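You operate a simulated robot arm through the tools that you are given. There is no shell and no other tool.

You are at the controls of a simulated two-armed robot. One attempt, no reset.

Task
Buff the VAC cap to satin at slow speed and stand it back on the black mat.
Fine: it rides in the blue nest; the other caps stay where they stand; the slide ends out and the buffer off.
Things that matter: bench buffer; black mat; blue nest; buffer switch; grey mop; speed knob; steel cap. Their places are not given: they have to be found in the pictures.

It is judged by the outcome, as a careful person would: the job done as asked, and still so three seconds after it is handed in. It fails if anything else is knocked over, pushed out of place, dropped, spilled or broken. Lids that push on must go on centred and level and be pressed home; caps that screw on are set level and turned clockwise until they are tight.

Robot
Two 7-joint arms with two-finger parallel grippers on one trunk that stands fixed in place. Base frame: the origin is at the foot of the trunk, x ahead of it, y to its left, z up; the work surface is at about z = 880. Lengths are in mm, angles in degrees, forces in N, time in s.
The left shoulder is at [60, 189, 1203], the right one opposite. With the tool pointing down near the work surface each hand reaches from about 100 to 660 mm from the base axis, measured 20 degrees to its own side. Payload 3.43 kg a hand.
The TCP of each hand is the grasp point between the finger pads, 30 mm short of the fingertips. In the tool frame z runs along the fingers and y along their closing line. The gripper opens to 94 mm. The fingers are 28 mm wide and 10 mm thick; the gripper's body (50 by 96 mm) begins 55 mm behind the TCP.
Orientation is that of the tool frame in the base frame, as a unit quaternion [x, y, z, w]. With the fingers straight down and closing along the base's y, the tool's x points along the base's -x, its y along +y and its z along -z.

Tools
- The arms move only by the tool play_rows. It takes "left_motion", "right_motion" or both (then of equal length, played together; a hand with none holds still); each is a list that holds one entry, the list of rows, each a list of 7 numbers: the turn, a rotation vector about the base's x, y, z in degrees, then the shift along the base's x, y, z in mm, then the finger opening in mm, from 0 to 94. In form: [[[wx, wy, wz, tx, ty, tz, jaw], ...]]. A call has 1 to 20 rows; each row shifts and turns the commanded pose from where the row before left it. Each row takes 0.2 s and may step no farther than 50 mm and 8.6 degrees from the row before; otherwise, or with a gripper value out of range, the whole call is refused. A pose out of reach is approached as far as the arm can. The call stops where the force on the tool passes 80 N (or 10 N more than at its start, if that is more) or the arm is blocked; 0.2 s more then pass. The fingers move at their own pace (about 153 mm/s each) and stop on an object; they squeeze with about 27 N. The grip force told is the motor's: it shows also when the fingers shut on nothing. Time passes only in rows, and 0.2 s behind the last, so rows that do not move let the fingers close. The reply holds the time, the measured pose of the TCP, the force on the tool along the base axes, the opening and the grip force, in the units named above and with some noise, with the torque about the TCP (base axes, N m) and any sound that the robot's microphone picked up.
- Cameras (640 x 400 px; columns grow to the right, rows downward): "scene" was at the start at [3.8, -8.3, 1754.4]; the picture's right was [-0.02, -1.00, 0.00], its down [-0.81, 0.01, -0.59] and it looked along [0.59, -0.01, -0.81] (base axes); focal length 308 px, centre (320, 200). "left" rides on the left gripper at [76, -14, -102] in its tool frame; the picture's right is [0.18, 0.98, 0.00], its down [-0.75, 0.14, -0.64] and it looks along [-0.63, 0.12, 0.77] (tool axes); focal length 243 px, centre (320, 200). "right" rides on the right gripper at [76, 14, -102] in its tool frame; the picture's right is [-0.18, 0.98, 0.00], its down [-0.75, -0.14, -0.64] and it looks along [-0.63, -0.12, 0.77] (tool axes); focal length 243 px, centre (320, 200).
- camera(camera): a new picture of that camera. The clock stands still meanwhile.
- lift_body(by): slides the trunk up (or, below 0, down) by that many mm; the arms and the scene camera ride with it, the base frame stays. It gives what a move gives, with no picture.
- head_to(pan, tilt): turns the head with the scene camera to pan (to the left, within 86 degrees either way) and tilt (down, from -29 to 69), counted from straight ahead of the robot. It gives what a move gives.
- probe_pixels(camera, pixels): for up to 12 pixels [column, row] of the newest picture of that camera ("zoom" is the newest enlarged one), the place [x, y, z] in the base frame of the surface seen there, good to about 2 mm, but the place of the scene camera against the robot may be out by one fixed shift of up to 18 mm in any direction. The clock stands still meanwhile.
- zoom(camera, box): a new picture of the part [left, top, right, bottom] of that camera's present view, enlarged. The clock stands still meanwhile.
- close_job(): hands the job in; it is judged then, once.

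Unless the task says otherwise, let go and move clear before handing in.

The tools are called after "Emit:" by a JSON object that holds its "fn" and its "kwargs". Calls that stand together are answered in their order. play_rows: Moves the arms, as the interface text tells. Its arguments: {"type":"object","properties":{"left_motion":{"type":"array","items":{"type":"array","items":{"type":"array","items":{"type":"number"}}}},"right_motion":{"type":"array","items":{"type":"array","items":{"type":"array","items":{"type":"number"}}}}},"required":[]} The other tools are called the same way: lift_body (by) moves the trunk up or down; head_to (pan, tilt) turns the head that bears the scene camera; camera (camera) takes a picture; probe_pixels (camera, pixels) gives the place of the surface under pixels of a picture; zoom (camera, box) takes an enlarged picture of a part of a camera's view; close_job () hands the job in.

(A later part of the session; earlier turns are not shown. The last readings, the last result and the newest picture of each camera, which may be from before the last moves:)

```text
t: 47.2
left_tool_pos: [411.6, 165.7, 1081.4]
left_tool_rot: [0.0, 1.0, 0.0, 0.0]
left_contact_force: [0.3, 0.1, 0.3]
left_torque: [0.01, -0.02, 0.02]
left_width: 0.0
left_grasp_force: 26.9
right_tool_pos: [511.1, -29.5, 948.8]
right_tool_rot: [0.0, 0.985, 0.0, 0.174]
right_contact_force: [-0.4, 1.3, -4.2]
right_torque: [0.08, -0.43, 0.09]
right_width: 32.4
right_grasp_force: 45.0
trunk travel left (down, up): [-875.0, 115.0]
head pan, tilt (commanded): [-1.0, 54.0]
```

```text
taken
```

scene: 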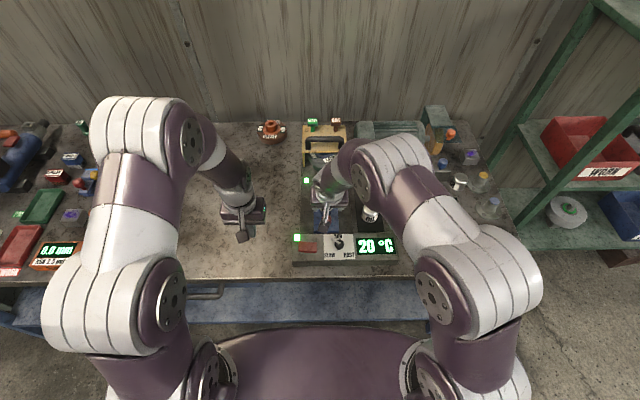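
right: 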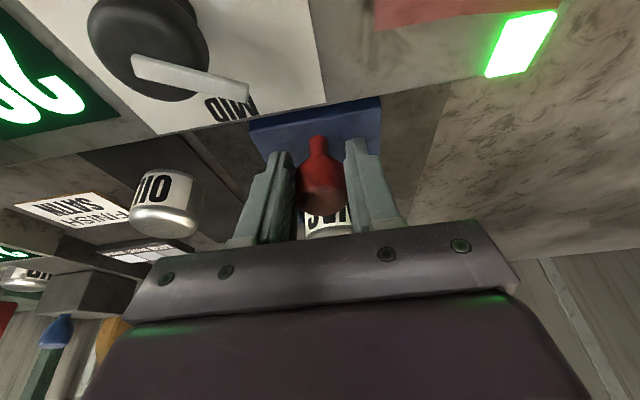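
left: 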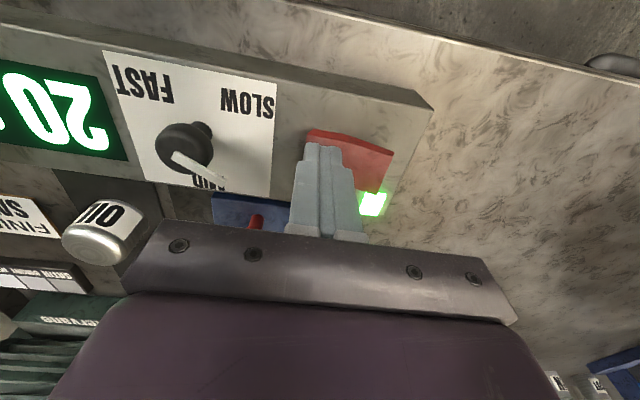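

Knob gripped at 32.4 mm. Push the slide in 80 mm first at gentle speed.

Emit:
{"fn": "play_rows", "kwargs": {"right_motion": [[[0, 0, 0, 5, 0, 0, 22], [0, 0, 0, 8, 0, 0, 22], [0, 0, 0, 10, 0, 0, 22], [0, 0, 0, 10, 0, 0, 22], [0, 0, 0, 10, 0, 0, 22], [0, 0, 0, 10, 0, 0, 22], [0, 0, 0, 10, 0, 0, 22], [0, 0, 0, 10, 0, 0, 22], [0, 0, 0, 7, 0, 0, 22], [0, 0, 0, 0, 0, 0, 22]]]}}

Emit:
{"fn": "camera", "kwargs": {"camera": "scene"}}

Emit:
{"fn": "zoom", "kwargs": {"camera": "scene", "box": [285, 110, 410, 210]}}

Emit:
{"fn": "camera", "kwargs": {"camera": "right"}}

```text
t: 49.4
left_tool_pos: [411.6, 164.5, 1081.7]
left_tool_rot: [0.001, 1.0, 0.001, 0.0]
left_contact_force: [-0.1, -0.2, 0.3]
left_torque: [0.01, -0.02, 0.01]
left_width: 0.0
left_grasp_force: 26.7
right_tool_pos: [590.4, -29.4, 949.4]
right_tool_rot: [0.0, 0.985, 0.001, 0.174]
right_contact_force: [0.3, -7.1, -1.5]
right_torque: [-0.06, 0.75, -0.16]
right_width: 32.1
right_grasp_force: 45.0
trunk travel left (down, up): [-875.0, 115.0]
head pan, tilt (commanded): [-1.0, 54.0]
```

```text
taken
```

scene: 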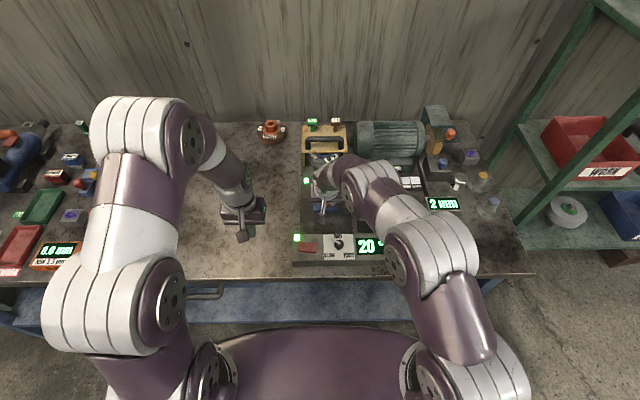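

```text
4.00 times, centred on (348, 160) of scene
```

zoom: 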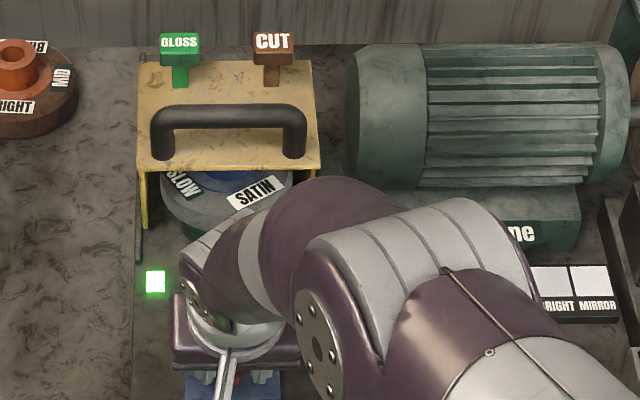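

```text
taken
```

right: 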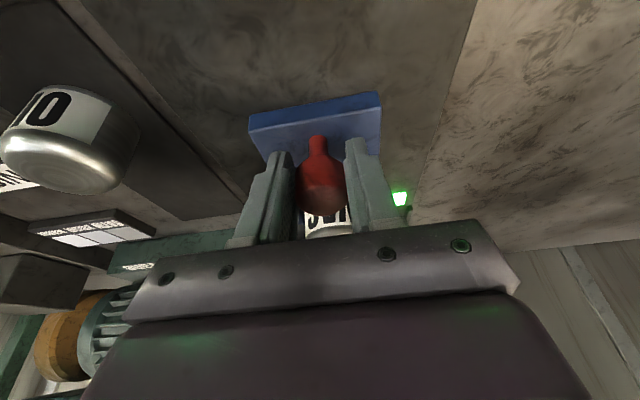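

Slide rides smoothly with low force. Continue +25 mm gently, watching force and display.

Emit:
{"fn": "play_rows", "kwargs": {"right_motion": [[[0, 0, 0, 6, 0, 0, 22], [0, 0, 0, 6, 0, 0, 22], [0, 0, 0, 6, 0, 0, 22], [0, 0, 0, 6, 0, 0, 22]]]}}

Emit:
{"fn": "zoom", "kwargs": {"camera": "scene", "box": [285, 110, 410, 210]}}

Emit:
{"fn": "camera", "kwargs": {"camera": "right"}}

Emit:
{"fn": "camera", "kwargs": {"camera": "left"}}

```text
t: 50.4
left_tool_pos: [412.8, 164.9, 1081.2]
left_tool_rot: [0.0, 1.0, 0.0, 0.0]
left_contact_force: [-0.2, 0.3, -0.2]
left_torque: [-0.04, -0.01, -0.04]
left_width: 0.0
left_grasp_force: 26.8
right_tool_pos: [616.2, -30.2, 949.3]
right_tool_rot: [0.001, 0.985, 0.001, 0.174]
right_contact_force: [-0.7, -5.8, -2.8]
right_torque: [-0.02, 0.84, -0.23]
right_width: 32.1
right_grasp_force: 44.8
trunk travel left (down, up): [-875.0, 115.0]
head pan, tilt (commanded): [-1.0, 54.0]
```

```text
4.00 times, centred on (348, 160) of scene
```

zoom: 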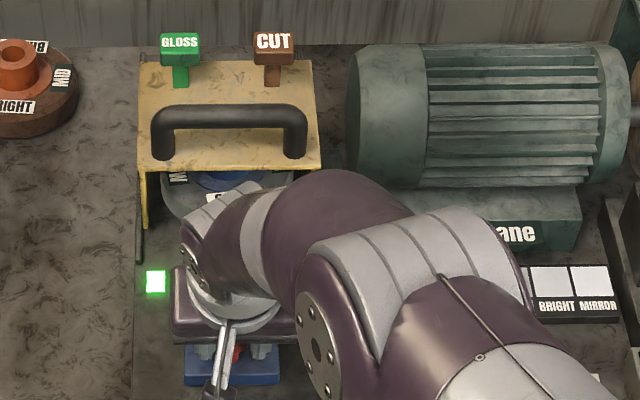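

```text
taken
```

right: 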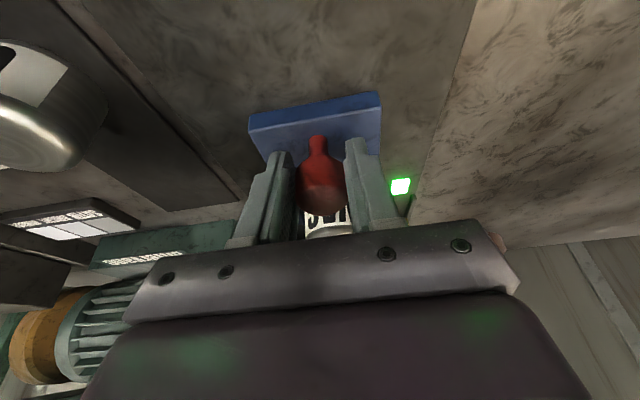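

```text
taken
```

left: 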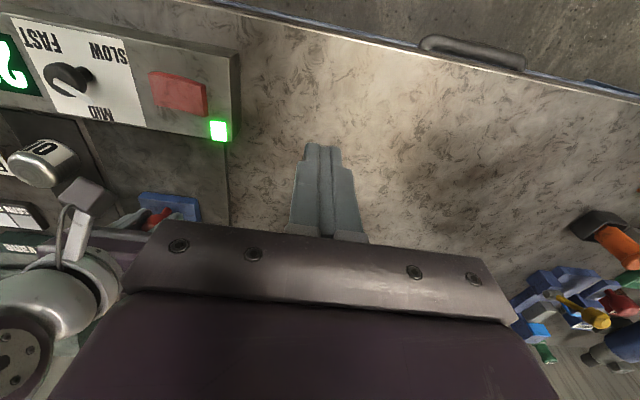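

No contact yet at TCP x 616. Before contact I'll turn the left hand so its camera can watch the cap and mop from the left side.

Emit:
{"fn": "play_rows", "kwargs": {"left_motion": [[[0, 0, -6.8, 12, 2, 4, 0], [0, 0, -6.8, 12, 2, 4, 0], [0, 0, -6.8, 12, 2, 4, 0], [0, 0, -6.8, 12, 2, 4, 0], [0, 0, -6.8, 12, 2, 4, 0], [-3.5, -5.2, 0, 0, 0, 0, 0], [-3.5, -5.2, 0, 0, 0, 0, 0], [-3.5, -5.2, 0, 0, 0, 0, 0], [-3.5, -5.2, 0, 0, 0, 0, 0]]]}}

Emit:
{"fn": "camera", "kwargs": {"camera": "left"}}

```text
t: 52.4
left_tool_pos: [471.7, 176.2, 1101.3]
left_tool_rot: [0.286, 0.933, -0.062, 0.209]
left_contact_force: [-1.0, -0.7, 0.0]
left_torque: [-0.03, 0.0, -0.02]
left_width: 0.1
left_grasp_force: 27.0
right_tool_pos: [615.0, -31.0, 950.3]
right_tool_rot: [0.001, 0.985, 0.0, 0.173]
right_contact_force: [-1.0, -4.2, -2.8]
right_torque: [-0.03, -0.68, -0.12]
right_width: 31.9
right_grasp_force: 45.3
trunk travel left (down, up): [-875.0, 115.0]
head pan, tilt (commanded): [-1.0, 54.0]
```

```text
taken
```

left: 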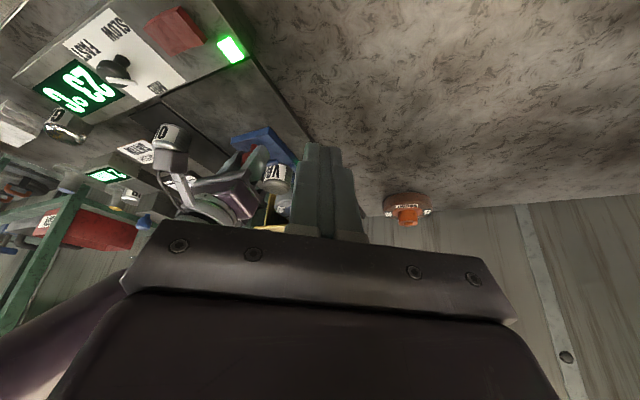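

The display in this view (75,88) now reads 23 °C, so rubbing may have started. Zoom in.

Emit:
{"fn": "zoom", "kwargs": {"camera": "left", "box": [210, 110, 330, 240]}}

Emit:
{"fn": "zoom", "kwargs": {"camera": "left", "box": [20, 30, 260, 140]}}

Emit:
{"fn": "zoom", "kwargs": {"camera": "scene", "box": [285, 110, 410, 270]}}

```text
3.08 times, centred on (270, 175) of left
```

zoom: 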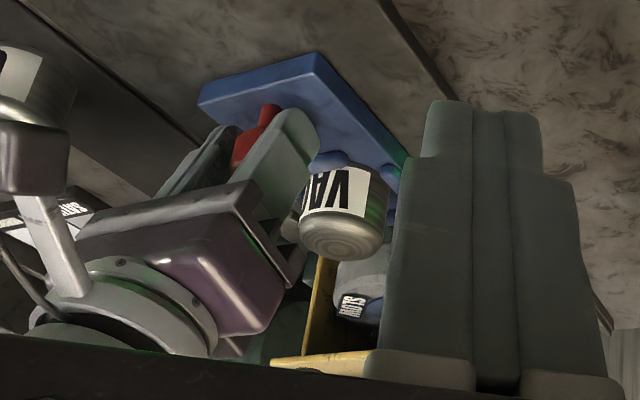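

```text
2.67 times, centred on (140, 85) of left
```

zoom: 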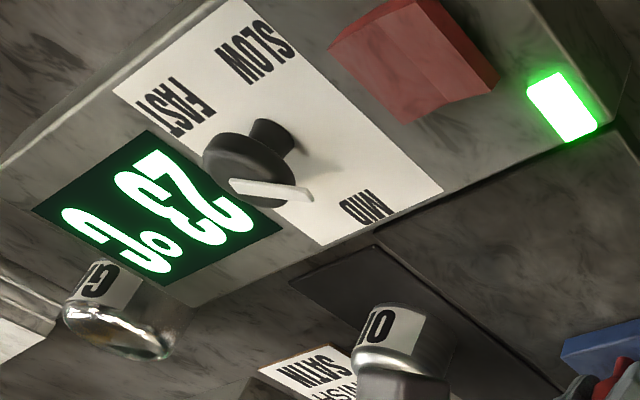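

```text
2.50 times, centred on (348, 190) of scene
```

zoom: 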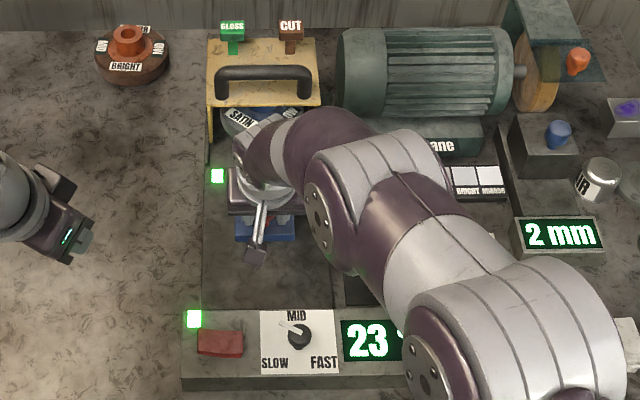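

The temp has risen to 23 °C, so the cap seems engaged. I'll check the gap geometry at this instant (clock is stopped).

Emit:
{"fn": "zoom", "kwargs": {"camera": "left", "box": [250, 150, 310, 210]}}

Emit:
{"fn": "probe_pixels", "kwargs": {"camera": "left", "pixels": [[277, 190], [290, 180], [284, 200], [287, 207], [276, 183], [280, 197]]}}

```text
6.67 times, centred on (280, 180) of left
```

zoom: 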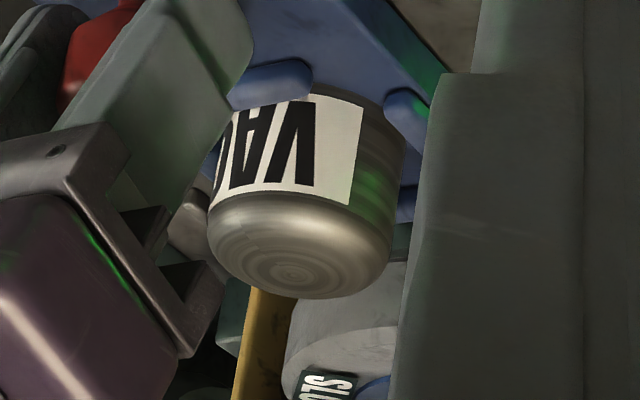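

```text
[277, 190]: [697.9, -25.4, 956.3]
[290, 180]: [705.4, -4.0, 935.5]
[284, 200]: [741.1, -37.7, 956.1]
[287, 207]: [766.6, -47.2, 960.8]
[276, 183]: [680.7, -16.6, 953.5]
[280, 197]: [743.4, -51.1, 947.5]
```

The cap front is ~14 mm from the rim by measure, yet temperature climbs. I'll wait 0.4 s to see the rate.

Emit:
{"fn": "play_rows", "kwargs": {"right_motion": [[[0, 0, 0, 0, 0, 0, 22]]]}}

Emit:
{"fn": "camera", "kwargs": {"camera": "left"}}

Emit:
{"fn": "zoom", "kwargs": {"camera": "left", "box": [250, 150, 310, 210]}}

Emit:
{"fn": "zoom", "kwargs": {"camera": "left", "box": [20, 30, 260, 140]}}

```text
t: 52.8
left_tool_pos: [473.2, 176.0, 1100.2]
left_tool_rot: [0.286, 0.933, -0.062, 0.208]
left_contact_force: [0.9, 0.5, 0.0]
left_torque: [0.05, 0.03, 0.0]
left_width: 0.0
left_grasp_force: 27.5
right_tool_pos: [616.0, -29.8, 950.2]
right_tool_rot: [0.0, 0.985, 0.0, 0.173]
right_contact_force: [-0.7, -5.8, -2.5]
right_torque: [0.05, 0.01, -0.04]
right_width: 32.3
right_grasp_force: 44.7
trunk travel left (down, up): [-875.0, 115.0]
head pan, tilt (commanded): [-1.0, 54.0]
```

```text
taken
```

left: 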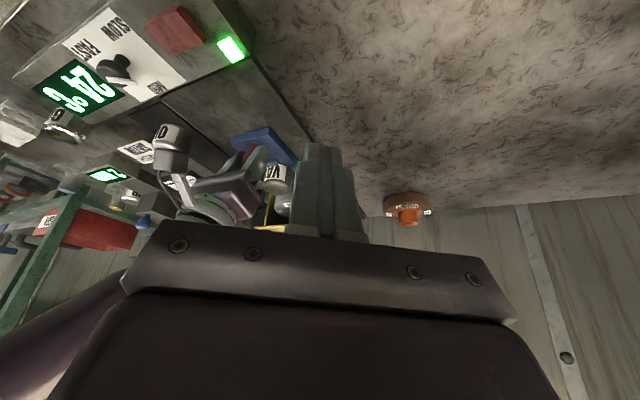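

```text
6.67 times, centred on (280, 180) of left
```

zoom: 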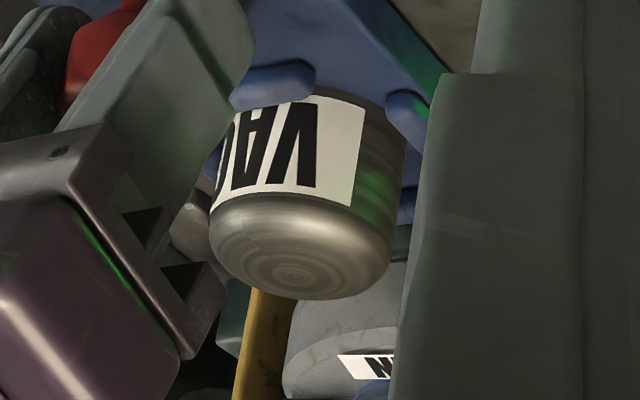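

```text
2.67 times, centred on (140, 85) of left
```

zoom: 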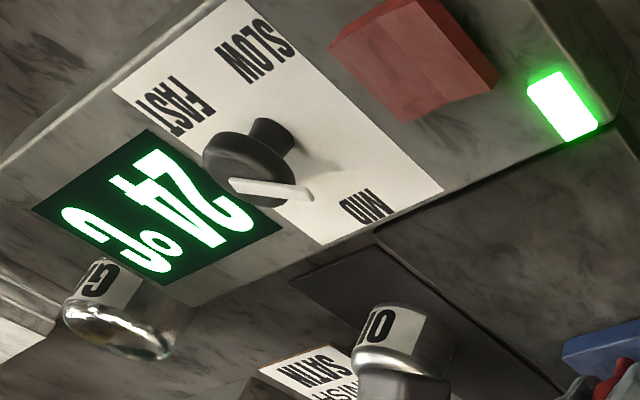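

24 °C and rising ~2.5 °C/s — it's being buffed. I'll continue in 1 s steps, watching finish and temperature.

Emit:
{"fn": "play_rows", "kwargs": {"right_motion": [[[0, 0, 0, 0, 0, 0, 22], [0, 0, 0, 0, 0, 0, 22], [0, 0, 0, 0, 0, 0, 22], [0, 0, 0, 0, 0, 0, 22]]]}}

Emit:
{"fn": "camera", "kwargs": {"camera": "left"}}

Emit:
{"fn": "zoom", "kwargs": {"camera": "left", "box": [250, 150, 310, 210]}}

Emit:
{"fn": "zoom", "kwargs": {"camera": "scene", "box": [285, 110, 410, 270]}}

```text
t: 53.8
left_tool_pos: [471.7, 174.9, 1099.8]
left_tool_rot: [0.286, 0.933, -0.064, 0.206]
left_contact_force: [0.1, 0.3, -0.2]
left_torque: [-0.03, 0.02, 0.01]
left_width: 0.0
left_grasp_force: 27.2
right_tool_pos: [615.2, -30.0, 948.7]
right_tool_rot: [0.0, 0.985, 0.0, 0.173]
right_contact_force: [1.1, -4.4, 0.3]
right_torque: [0.06, 0.17, -0.07]
right_width: 31.9
right_grasp_force: 45.0
trunk travel left (down, up): [-875.0, 115.0]
head pan, tilt (commanded): [-1.0, 54.0]
```

```text
taken
```

left: 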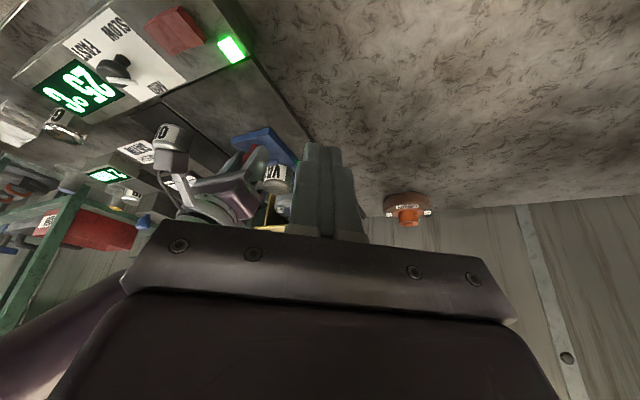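

```text
6.67 times, centred on (280, 180) of left
```

zoom: 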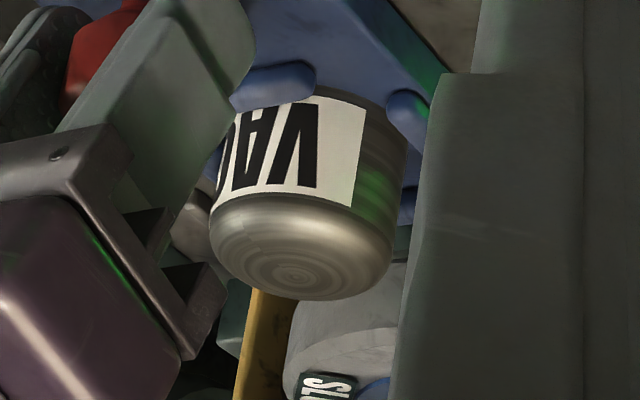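

```text
2.50 times, centred on (348, 190) of scene
```

zoom: 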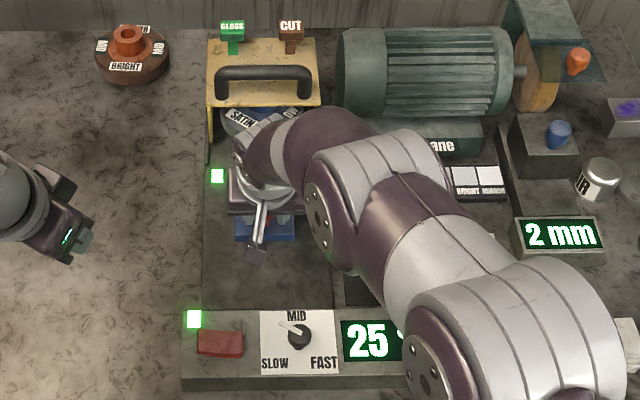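

25 °C, finish lightening little. Continue 2 s more.

Emit:
{"fn": "play_rows", "kwargs": {"right_motion": [[[0, 0, 0, 0, 0, 0, 22], [0, 0, 0, 0, 0, 0, 22], [0, 0, 0, 0, 0, 0, 22], [0, 0, 0, 0, 0, 0, 22], [0, 0, 0, 0, 0, 0, 22], [0, 0, 0, 0, 0, 0, 22], [0, 0, 0, 0, 0, 0, 22], [0, 0, 0, 0, 0, 0, 22], [0, 0, 0, 0, 0, 0, 22]]]}}

Emit:
{"fn": "zoom", "kwargs": {"camera": "left", "box": [250, 150, 310, 210]}}

Emit:
{"fn": "zoom", "kwargs": {"camera": "scene", "box": [285, 110, 410, 270]}}

```text
t: 55.8
left_tool_pos: [472.2, 175.8, 1099.7]
left_tool_rot: [0.286, 0.934, -0.062, 0.207]
left_contact_force: [0.5, 0.6, 0.2]
left_torque: [-0.01, -0.01, 0.02]
left_width: 0.4
left_grasp_force: 26.9
right_tool_pos: [615.7, -29.6, 950.3]
right_tool_rot: [0.002, 0.985, 0.0, 0.174]
right_contact_force: [1.5, -4.2, -0.4]
right_torque: [0.02, -0.01, -0.06]
right_width: 31.9
right_grasp_force: 45.5
trunk travel left (down, up): [-875.0, 115.0]
head pan, tilt (commanded): [-1.0, 54.0]
```

```text
6.67 times, centred on (280, 180) of left
```

zoom: 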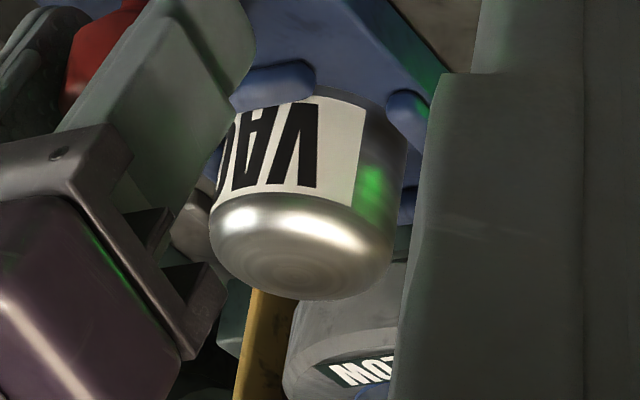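

```text
2.50 times, centred on (348, 190) of scene
```

zoom: 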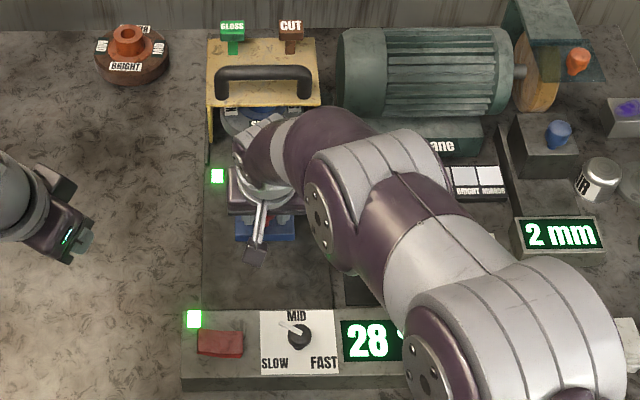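

The cap's finish has visibly changed to a smooth satin sheen at 28 °C. Withdraw the slide now.

Emit:
{"fn": "play_rows", "kwargs": {"right_motion": [[[0, 0, 0, -15, 0, 0, 22], [0, 0, 0, -15, 0, 0, 22], [0, 0, 0, -15, 0, 0, 22], [0, 0, 0, -15, 0, 0, 22], [0, 0, 0, -15, 0, 0, 22], [0, 0, 0, -12, 0, 0, 22], [0, 0, 0, -10, 0, 0, 22], [0, 0, 0, -5, 0, 0, 22], [0, 0, 0, 0, 0, 0, 22]]]}}

Emit:
{"fn": "camera", "kwargs": {"camera": "left"}}

Emit:
{"fn": "zoom", "kwargs": {"camera": "scene", "box": [285, 110, 410, 270]}}

```text
t: 57.8
left_tool_pos: [471.7, 174.1, 1100.7]
left_tool_rot: [0.285, 0.934, -0.061, 0.208]
left_contact_force: [-0.6, -0.3, 0.8]
left_torque: [0.0, 0.04, 0.0]
left_width: 0.0
left_grasp_force: 26.9
right_tool_pos: [512.2, -30.7, 950.9]
right_tool_rot: [0.0, 0.985, 0.001, 0.172]
right_contact_force: [0.6, -16.6, 1.8]
right_torque: [0.09, -0.29, -0.2]
right_width: 32.0
right_grasp_force: 45.1
trunk travel left (down, up): [-875.0, 115.0]
head pan, tilt (commanded): [-1.0, 54.0]
```

```text
taken
```

left: 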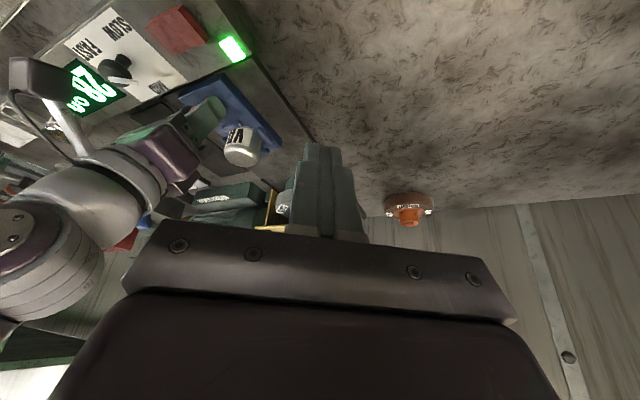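

```text
2.50 times, centred on (348, 190) of scene
```

zoom: 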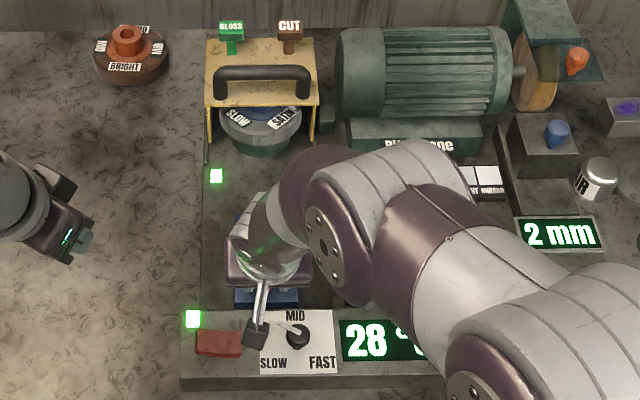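

Slide is back out to ~2 mm of its start. I'll inspect the cap closely.

Emit:
{"fn": "zoom", "kwargs": {"camera": "left", "box": [200, 90, 290, 180]}}

Emit:
{"fn": "play_rows", "kwargs": {"right_motion": [[[0, 0, 0, -1.5, -0.5, 0, 22], [0, 0, 0, -1.5, -0.5, 0, 22], [0, 0, 0, 0, 0, 0, 22]]]}}

```text
4.44 times, centred on (245, 135) of left
```

zoom: 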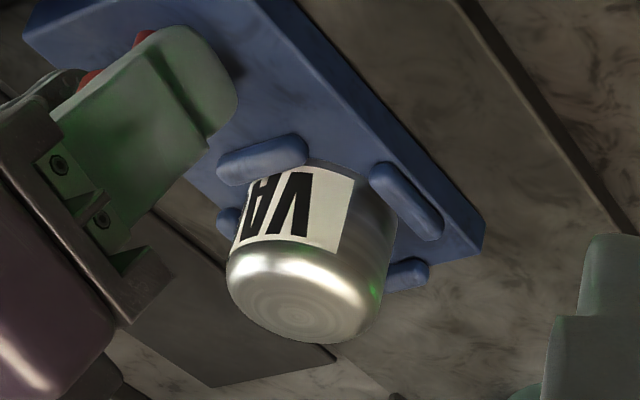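

```text
t: 58.6
left_tool_pos: [473.9, 173.9, 1100.3]
left_tool_rot: [0.286, 0.934, -0.063, 0.207]
left_contact_force: [0.4, 0.2, 0.1]
left_torque: [0.02, -0.01, 0.03]
left_width: 0.0
left_grasp_force: 27.0
right_tool_pos: [511.0, -30.1, 949.6]
right_tool_rot: [0.001, 0.985, 0.001, 0.174]
right_contact_force: [6.2, -10.3, 0.3]
right_torque: [0.06, 0.19, -0.12]
right_width: 32.1
right_grasp_force: 45.0
trunk travel left (down, up): [-875.0, 115.0]
head pan, tilt (commanded): [-1.0, 54.0]
```

The slide is against its outer stop (Fx +6). Release the knob, lift the right hand clear, and level the left hand for the switch.

Emit:
{"fn": "play_rows", "kwargs": {"right_motion": [[[0, 0, 0, -0.5, 0, 0, 60], [0, 0, 0, 0, 0, 0, 60], [0, 0, 0, 0, 0, 15, 60], [0, 0, 0, 0, 0, 30, 60], [0, 0, 0, 0, 0, 40, 75], [0, 0, 0, 2, -35, 25, 75], [0, 0, 0, 2, -40, 15, 75], [0, 0, 0, 2, -40, 10, 75], [0, 0, 0, 0, -40, 0, 75], [0, 0, 0, 0, 0, 0, 75]]], "left_motion": [[[0, 0, 0, 0, 0, 0, 0], [3.5, 5.2, 0, 0, 0, 0, 0], [3.5, 5.2, 0, 0, 0, 0, 0], [3.5, 5.2, 0, 0, 0, 0, 0], [3.5, 5.2, 0, 0, 0, 0, 0], [0, 0, 6.8, -8, 0, 0, 0], [0, 0, 6.8, -8, 0, 0, 0], [0, 0, 6.8, -8, 0, 0, 0], [0, 0, 6.8, -8, 0, 0, 0], [0, 0, 6.8, -8, 0, 0, 0]]]}}

Emit:
{"fn": "camera", "kwargs": {"camera": "right"}}

Emit:
{"fn": "camera", "kwargs": {"camera": "scene"}}

Emit:
{"fn": "zoom", "kwargs": {"camera": "scene", "box": [285, 170, 410, 270]}}

```text
t: 60.8
left_tool_pos: [432.4, 177.2, 1100.5]
left_tool_rot: [-0.001, 1.0, 0.0, 0.0]
left_contact_force: [1.0, 0.0, 0.8]
left_torque: [0.05, -0.01, 0.0]
left_width: 0.0
left_grasp_force: 27.2
right_tool_pos: [513.8, -185.2, 1086.7]
right_tool_rot: [0.0, 0.985, 0.0, 0.174]
right_contact_force: [0.5, 0.0, -0.1]
right_torque: [0.0, -0.01, 0.02]
right_width: 74.8
right_grasp_force: 0.2
trunk travel left (down, up): [-875.0, 115.0]
head pan, tilt (commanded): [-1.0, 54.0]
```

```text
taken
```

right: 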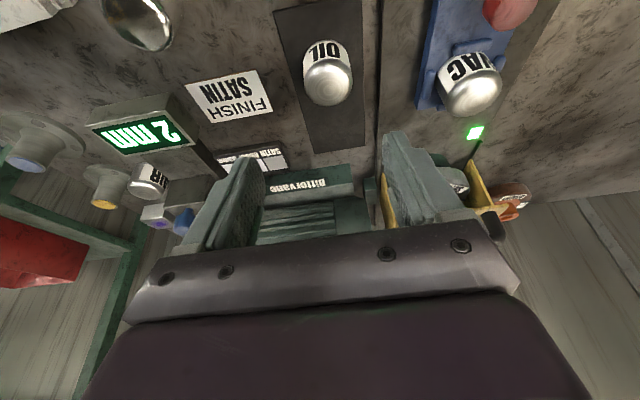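

```text
taken
```

scene: 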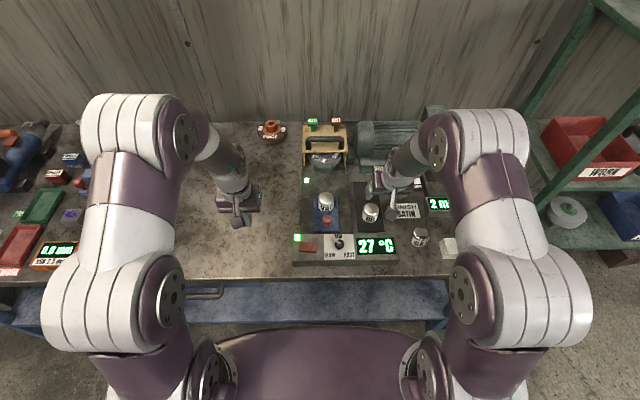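

```text
4.00 times, centred on (348, 220) of scene
```

zoom: 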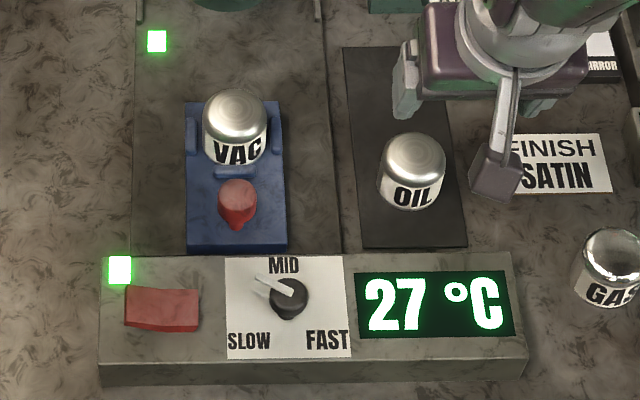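

VAC shows a soft sheen now; compare it with OIL and the swatches close-up.

Emit:
{"fn": "zoom", "kwargs": {"camera": "right", "box": [290, 20, 520, 140]}}

Emit:
{"fn": "zoom", "kwargs": {"camera": "right", "box": [90, 60, 300, 210]}}

Emit:
{"fn": "zoom", "kwargs": {"camera": "scene", "box": [305, 180, 435, 250]}}

```text
2.78 times, centred on (405, 80) of right
```

zoom: 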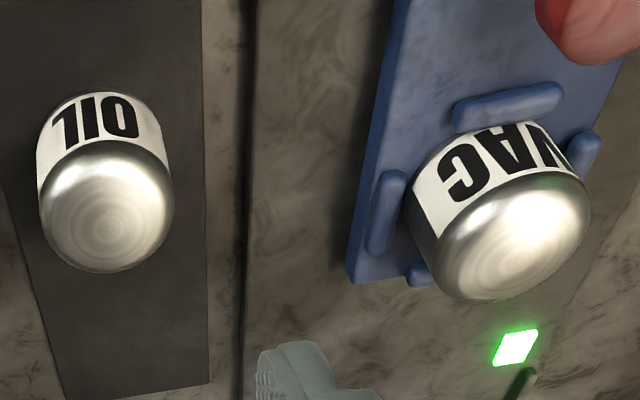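

```text
2.67 times, centred on (195, 135) of right
```

zoom: 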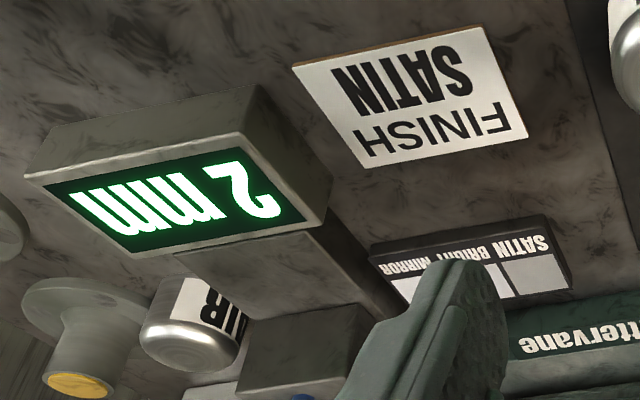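

```text
4.92 times, centred on (370, 215) of scene
```

zoom: 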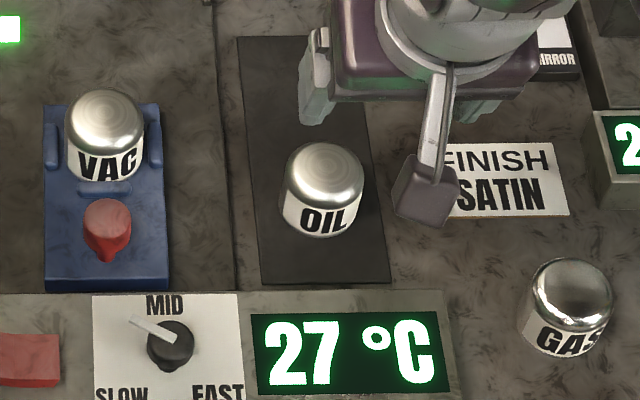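

VAC now looks like a smooth satin, and the slide is out. I'll switch the buffer off with the left hand by pressing the raised half at y≈47.

Emit:
{"fn": "play_rows", "kwargs": {"left_motion": [[[0, 0, 0, 0, -33, -25, 0], [0, 0, 0, 0, -33, -25, 0], [0, 0, 0, 0, -33, -25, 0], [0, 0, 0, 0, -32, -25, 0], [0, 0, 0, 0, 0, -20, 0], [0, 0, 0, 0, 0, -10, 0], [0, 0, 0, 0, 0, -4, 0], [0, 0, 0, 0, 0, -3, 0], [0, 0, 0, 0, 0, -2, 0], [0, 0, 0, 0, 0, 0, 0]]]}}

Emit:
{"fn": "camera", "kwargs": {"camera": "left"}}

Emit:
{"fn": "zoom", "kwargs": {"camera": "scene", "box": [285, 110, 410, 270]}}

```text
t: 63.0
left_tool_pos: [432.6, 46.3, 964.1]
left_tool_rot: [0.0, 1.0, -0.002, 0.003]
left_contact_force: [0.8, 12.3, 39.2]
left_torque: [-0.01, 0.12, -0.03]
left_width: 0.0
left_grasp_force: 27.4
right_tool_pos: [511.8, -184.3, 1088.0]
right_tool_rot: [0.0, 0.984, 0.0, 0.175]
right_contact_force: [-1.1, 0.3, -1.1]
right_torque: [-0.02, 0.01, -0.02]
right_width: 74.9
right_grasp_force: 0.0
trunk travel left (down, up): [-875.0, 115.0]
head pan, tilt (commanded): [-1.0, 54.0]
```

```text
taken
```

left: 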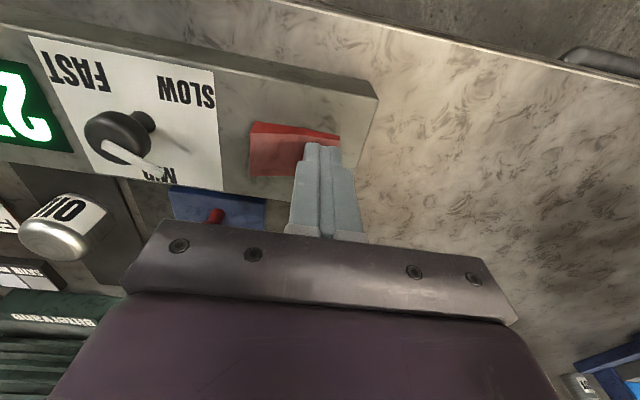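

```text
2.50 times, centred on (348, 190) of scene
```

zoom: 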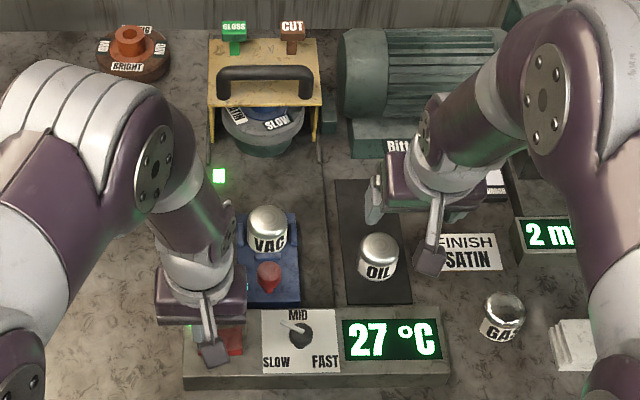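

The rocker flipped back. Lift the left hand off and check the lamp and mop are off.

Emit:
{"fn": "play_rows", "kwargs": {"left_motion": [[[0, 0, 0, 0, 0, 20, 0], [0, 0, 0, 0, 10, 30, 0], [0, 0, 0, -5, 35, 30, 0], [0, 0, 0, -5, 40, 20, 0], [0, 0, 0, -5, 40, 10, 0], [0, 0, 0, -5, 40, 0, 0]]]}}

Emit:
{"fn": "camera", "kwargs": {"camera": "scene"}}

Emit:
{"fn": "zoom", "kwargs": {"camera": "scene", "box": [285, 110, 410, 270]}}

Emit:
{"fn": "camera", "kwargs": {"camera": "left"}}

```text
t: 64.4
left_tool_pos: [410.0, 212.8, 1070.9]
left_tool_rot: [0.001, 1.0, -0.001, -0.001]
left_contact_force: [-0.4, 0.0, -0.8]
left_torque: [-0.01, 0.02, 0.01]
left_width: 0.0
left_grasp_force: 27.1
right_tool_pos: [514.5, -184.1, 1086.7]
right_tool_rot: [0.0, 0.985, -0.001, 0.173]
right_contact_force: [0.0, -0.3, 0.0]
right_torque: [0.01, -0.01, -0.04]
right_width: 74.9
right_grasp_force: 0.1
trunk travel left (down, up): [-875.0, 115.0]
head pan, tilt (commanded): [-1.0, 54.0]
```

```text
taken
```

scene: 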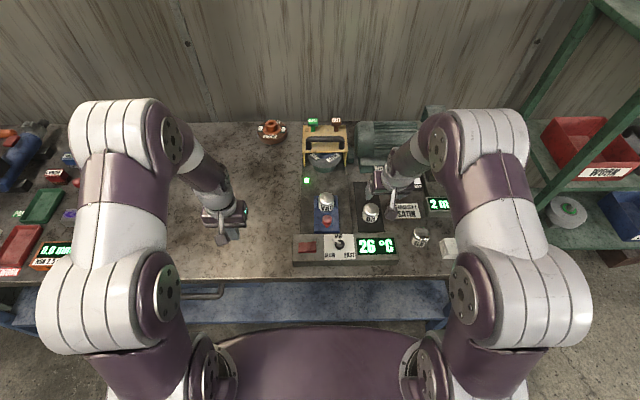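

```text
2.50 times, centred on (348, 190) of scene
```

zoom: 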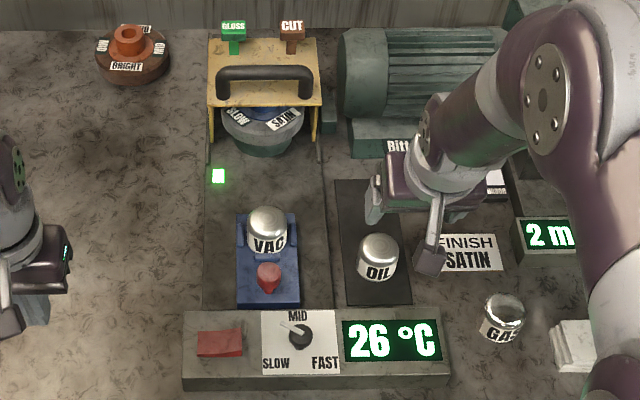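

```text
taken
```

left: 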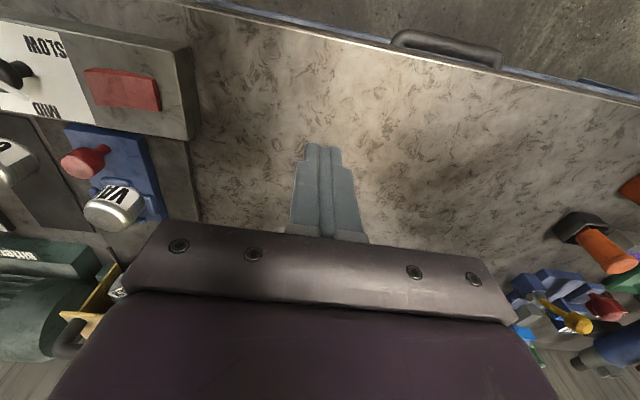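

The panel lamp is off. Now bring the right hand over VAC in the nest, which gives the same viewing pose I had of it when raw for comparison.

Emit:
{"fn": "play_rows", "kwargs": {"right_motion": [[[0, 0, 0, 15.4, 30.8, -6, 75], [0, 0, 0, 15.4, 30.8, -8, 75], [0, 0, 0, 15.4, 30.8, -12, 75], [0, 0, 0, 15.4, 30.8, -16, 75], [0, 0, 0, 15.4, 30.8, -20, 75], [0, 0, 0, 0, 0, 0, 75]]]}}

Emit:
{"fn": "camera", "kwargs": {"camera": "right"}}

Emit:
{"fn": "zoom", "kwargs": {"camera": "right", "box": [260, 20, 380, 150]}}

Emit:
{"fn": "zoom", "kwargs": {"camera": "right", "box": [20, 30, 200, 150]}}

```text
t: 65.8
left_tool_pos: [409.2, 209.5, 1071.2]
left_tool_rot: [0.001, 1.0, 0.001, 0.0]
left_contact_force: [-0.3, -0.1, -0.7]
left_torque: [0.04, 0.01, 0.01]
left_width: 0.1
left_grasp_force: 27.3
right_tool_pos: [590.8, -31.4, 1024.3]
right_tool_rot: [0.001, 0.985, 0.0, 0.174]
right_contact_force: [-0.4, -0.4, 0.1]
right_torque: [0.04, -0.01, 0.01]
right_width: 75.1
right_grasp_force: 0.1
trunk travel left (down, up): [-875.0, 115.0]
head pan, tilt (commanded): [-1.0, 54.0]
```

```text
taken
```

right: 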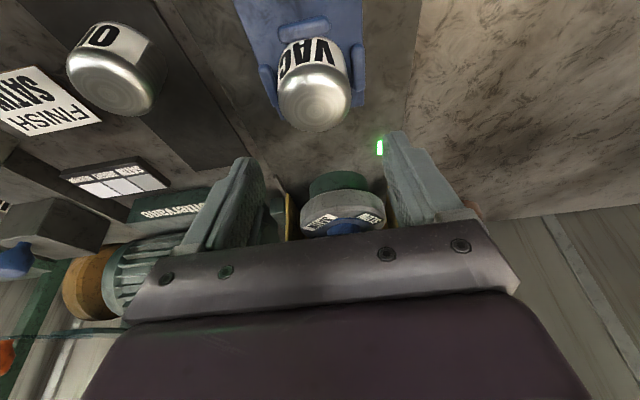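

```text
3.08 times, centred on (320, 85) of right
```

zoom: 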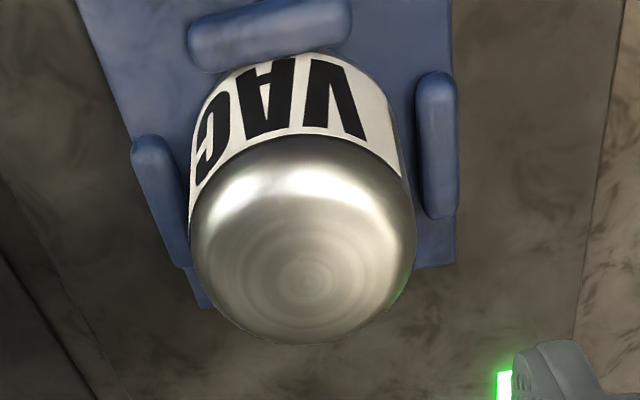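

```text
3.33 times, centred on (110, 90) of right
```

zoom: 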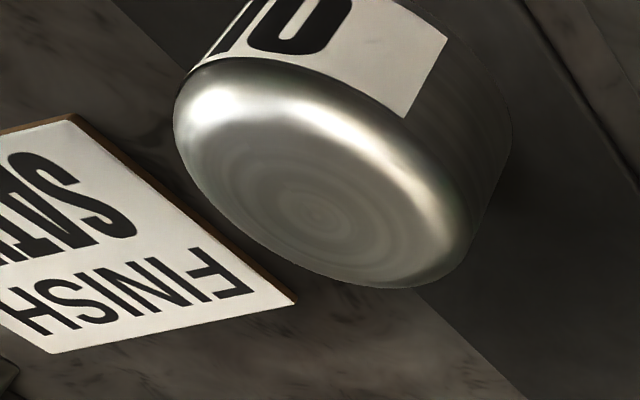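

VAC now matches OIL's sheen with faint rings. Let me compare AIR and GAS at high zoom to place OIL/VAC on the satin–bright–mirror scale.

Emit:
{"fn": "zoom", "kwargs": {"camera": "scene", "box": [410, 160, 480, 255]}}

Emit:
{"fn": "zoom", "kwargs": {"camera": "right", "box": [40, 150, 180, 210]}}

Emit:
{"fn": "zoom", "kwargs": {"camera": "scene", "box": [355, 165, 435, 225]}}

```text
4.21 times, centred on (445, 208) of scene
```

zoom: 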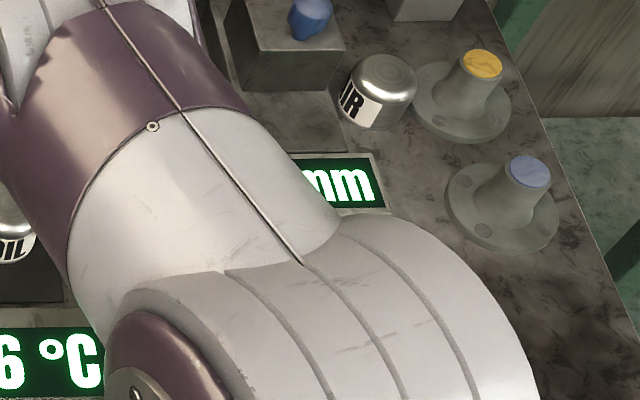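

```text
4.57 times, centred on (110, 180) of right
```

zoom: 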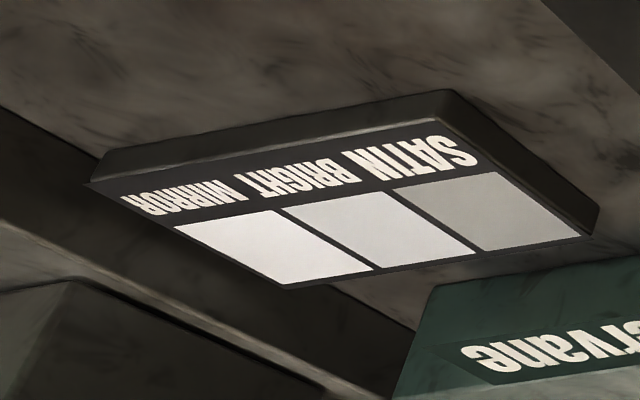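

```text
6.67 times, centred on (395, 195) of scene
```

zoom: 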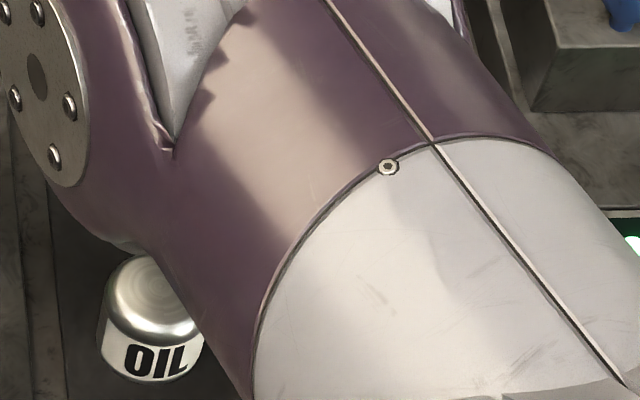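

VAC matches OIL's satin look (AIR is smoother, GAS mirror). I'll grip VAC in the nest: descend 65 mm and close.

Emit:
{"fn": "play_rows", "kwargs": {"right_motion": [[[0, 0, 0, 0.5, 0, -15, 75], [0, 0, 0, 0, 0, -20, 75], [0, 0, 0, 0, 0, -15, 75], [0, 0, 0, 0, 0, -10, 75], [0, 0, 0, 0, 0, -4.5, 75], [0, 0, 0, 0, 0, 0, 62], [0, 0, 0, 0, 0, 0, 54], [0, 0, 0, 0, 0, 0, 40], [0, 0, 0, 0, 0, 0, 40], [0, 0, 0, 0, 0, 0, 40]]]}}

Emit:
{"fn": "camera", "kwargs": {"camera": "right"}}

```text
t: 68.0
left_tool_pos: [409.1, 210.4, 1071.4]
left_tool_rot: [0.0, 1.0, 0.001, 0.0]
left_contact_force: [-0.4, -0.3, 1.4]
left_torque: [-0.01, -0.01, -0.02]
left_width: 0.0
left_grasp_force: 26.5
right_tool_pos: [593.6, -31.0, 958.1]
right_tool_rot: [0.001, 0.985, 0.0, 0.173]
right_contact_force: [0.1, 0.5, 0.3]
right_torque: [0.0, -0.01, 0.01]
right_width: 50.8
right_grasp_force: 26.8
trunk travel left (down, up): [-875.0, 115.0]
head pan, tilt (commanded): [-1.0, 54.0]
```

```text
taken
```

right: 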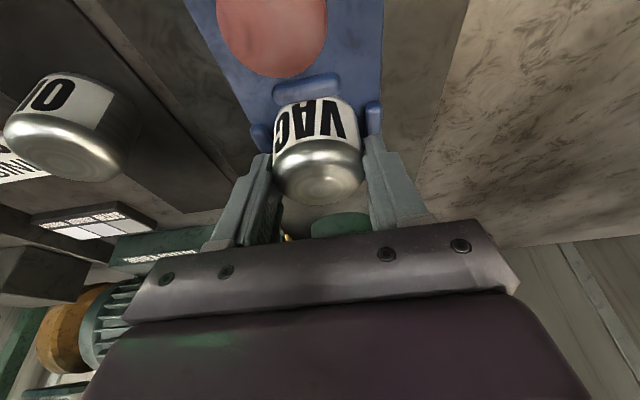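

Gripped (50.8 mm). Lift 60 mm and carry back over the mat's original spot.

Emit:
{"fn": "play_rows", "kwargs": {"right_motion": [[[0, 0, 0, 0, 0, 10, 40], [0, 0, 0, 0, 0, 20, 40], [0, 0, 0, 0, 0, 30, 40], [0, 0, 0, 9.5, -24, 0, 40], [0, 0, 0, 10, -24, 0, 40], [0, 0, 0, 10, -24, 0, 40], [0, 0, 0, 10, -24, 0, 40], [0, 0, 0, 10, -24, 0, 40], [0, 0, 0, 9, -20.5, 0, 40], [0, 0, 0, 0, 0, 0, 40]]]}}

Emit:
{"fn": "camera", "kwargs": {"camera": "right"}}

Emit:
{"fn": "zoom", "kwargs": {"camera": "scene", "box": [310, 150, 420, 250]}}

```text
t: 70.2
left_tool_pos: [410.8, 212.2, 1070.9]
left_tool_rot: [0.0, 1.0, 0.0, 0.0]
left_contact_force: [0.6, -0.3, -0.5]
left_torque: [-0.01, -0.01, -0.02]
left_width: 0.1
left_grasp_force: 27.3
right_tool_pos: [652.1, -172.9, 1017.1]
right_tool_rot: [0.0, 0.985, 0.0, 0.174]
right_contact_force: [-0.4, 0.0, -2.9]
right_torque: [-0.01, 0.03, -0.02]
right_width: 50.9
right_grasp_force: 27.0
trunk travel left (down, up): [-875.0, 115.0]
head pan, tilt (commanded): [-1.0, 54.0]
```

```text
taken
```

right: 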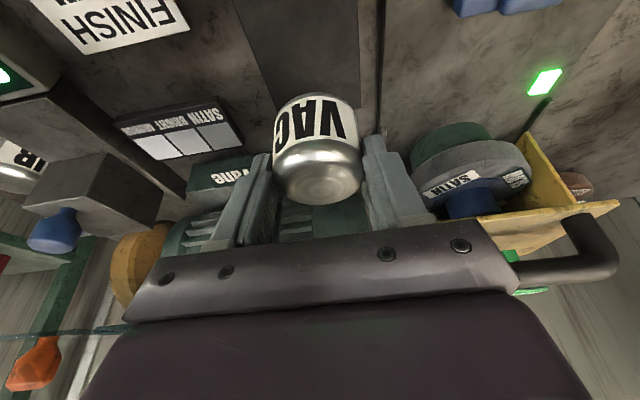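

```text
4.00 times, centred on (365, 200) of scene
```

zoom: 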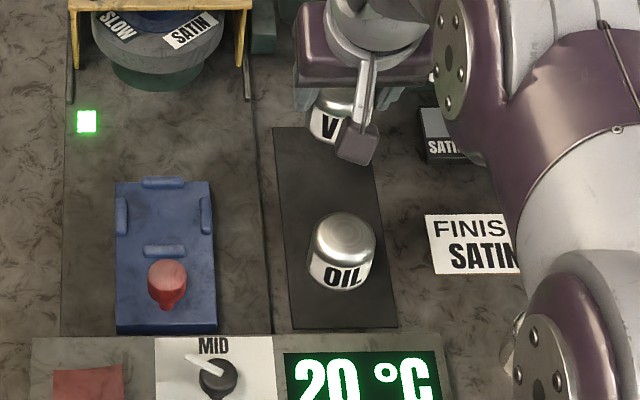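

Over the original spot, display back to 20 °C and mop stationary. Lower 80 mm, then feel for the mat.

Emit:
{"fn": "play_rows", "kwargs": {"right_motion": [[[0, 0, 0, 0, 0, -20, 40], [0, 0, 0, 0, 0, -25, 40], [0, 0, 0, 0, 0, -20, 40], [0, 0, 0, 0, 0, -10, 40], [0, 0, 0, 0, 0, -5, 40], [0, 0, 0, 0, 0, -2, 40], [0, 0, 0, 0, 0, 0, 40]]]}}

Emit:
{"fn": "camera", "kwargs": {"camera": "right"}}

```text
t: 71.8
left_tool_pos: [411.1, 210.1, 1070.3]
left_tool_rot: [0.0, 1.0, -0.001, 0.0]
left_contact_force: [0.8, -0.8, 1.2]
left_torque: [0.03, 0.01, 0.01]
left_width: 0.0
left_grasp_force: 27.0
right_tool_pos: [651.9, -170.3, 934.6]
right_tool_rot: [0.001, 0.985, 0.0, 0.174]
right_contact_force: [-0.4, 0.4, -2.3]
right_torque: [-0.04, 0.02, 0.01]
right_width: 50.9
right_grasp_force: 26.7
trunk travel left (down, up): [-875.0, 115.0]
head pan, tilt (commanded): [-1.0, 54.0]
```

```text
taken
```

right: 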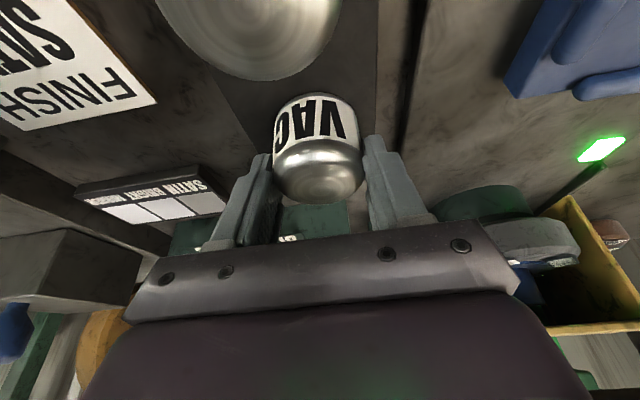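

Still hanging free (Fz −2.3). Continue in 1 mm steps.

Emit:
{"fn": "play_rows", "kwargs": {"right_motion": [[[0, 0, 0, 0, 0, -1, 40], [0, 0, 0, 0, 0, -1, 40], [0, 0, 0, 0, 0, 0, 40]]]}}

```text
t: 72.6
left_tool_pos: [411.5, 210.2, 1071.3]
left_tool_rot: [0.001, 1.0, 0.0, 0.0]
left_contact_force: [0.5, 0.5, -0.6]
left_torque: [0.0, -0.03, 0.0]
left_width: 0.0
left_grasp_force: 27.1
right_tool_pos: [651.7, -170.9, 933.4]
right_tool_rot: [0.0, 0.985, 0.0, 0.173]
right_contact_force: [-0.6, 0.0, -1.7]
right_torque: [0.01, 0.0, -0.03]
right_width: 50.7
right_grasp_force: 27.1
trunk travel left (down, up): [-875.0, 115.0]
head pan, tilt (commanded): [-1.0, 54.0]
```

Emit:
{"fn": "play_rows", "kwargs": {"right_motion": [[[0, 0, 0, 0, 0, -0.8, 40], [0, 0, 0, 0, 0, 0, 40]]]}}

```text
t: 73.2
left_tool_pos: [410.7, 209.6, 1071.0]
left_tool_rot: [0.001, 1.0, 0.0, 0.001]
left_contact_force: [-0.7, -0.3, -0.1]
left_torque: [-0.02, -0.02, -0.01]
left_width: 0.0
left_grasp_force: 27.2
right_tool_pos: [651.6, -169.8, 934.1]
right_tool_rot: [0.001, 0.985, -0.001, 0.173]
right_contact_force: [0.0, 0.1, -2.3]
right_torque: [0.02, 0.01, -0.01]
right_width: 50.9
right_grasp_force: 27.0
trunk travel left (down, up): [-875.0, 115.0]
head pan, tilt (commanded): [-1.0, 54.0]
```

Emit:
{"fn": "play_rows", "kwargs": {"right_motion": [[[0, 0, 0, 0, 0, -0.8, 40], [0, 0, 0, 0, 0, -0.8, 40], [0, 0, 0, 0, 0, 0, 40]]]}}

```text
t: 74.0
left_tool_pos: [408.6, 211.7, 1071.0]
left_tool_rot: [0.001, 1.0, 0.0, 0.0]
left_contact_force: [0.1, 0.1, 0.4]
left_torque: [0.01, -0.01, 0.01]
left_width: 0.1
left_grasp_force: 26.6
right_tool_pos: [652.3, -171.1, 932.7]
right_tool_rot: [0.001, 0.985, 0.0, 0.175]
right_contact_force: [0.1, -1.0, 1.9]
right_torque: [0.05, -0.02, -0.01]
right_width: 50.9
right_grasp_force: 26.9
trunk travel left (down, up): [-875.0, 115.0]
head pan, tilt (commanded): [-1.0, 54.0]
```

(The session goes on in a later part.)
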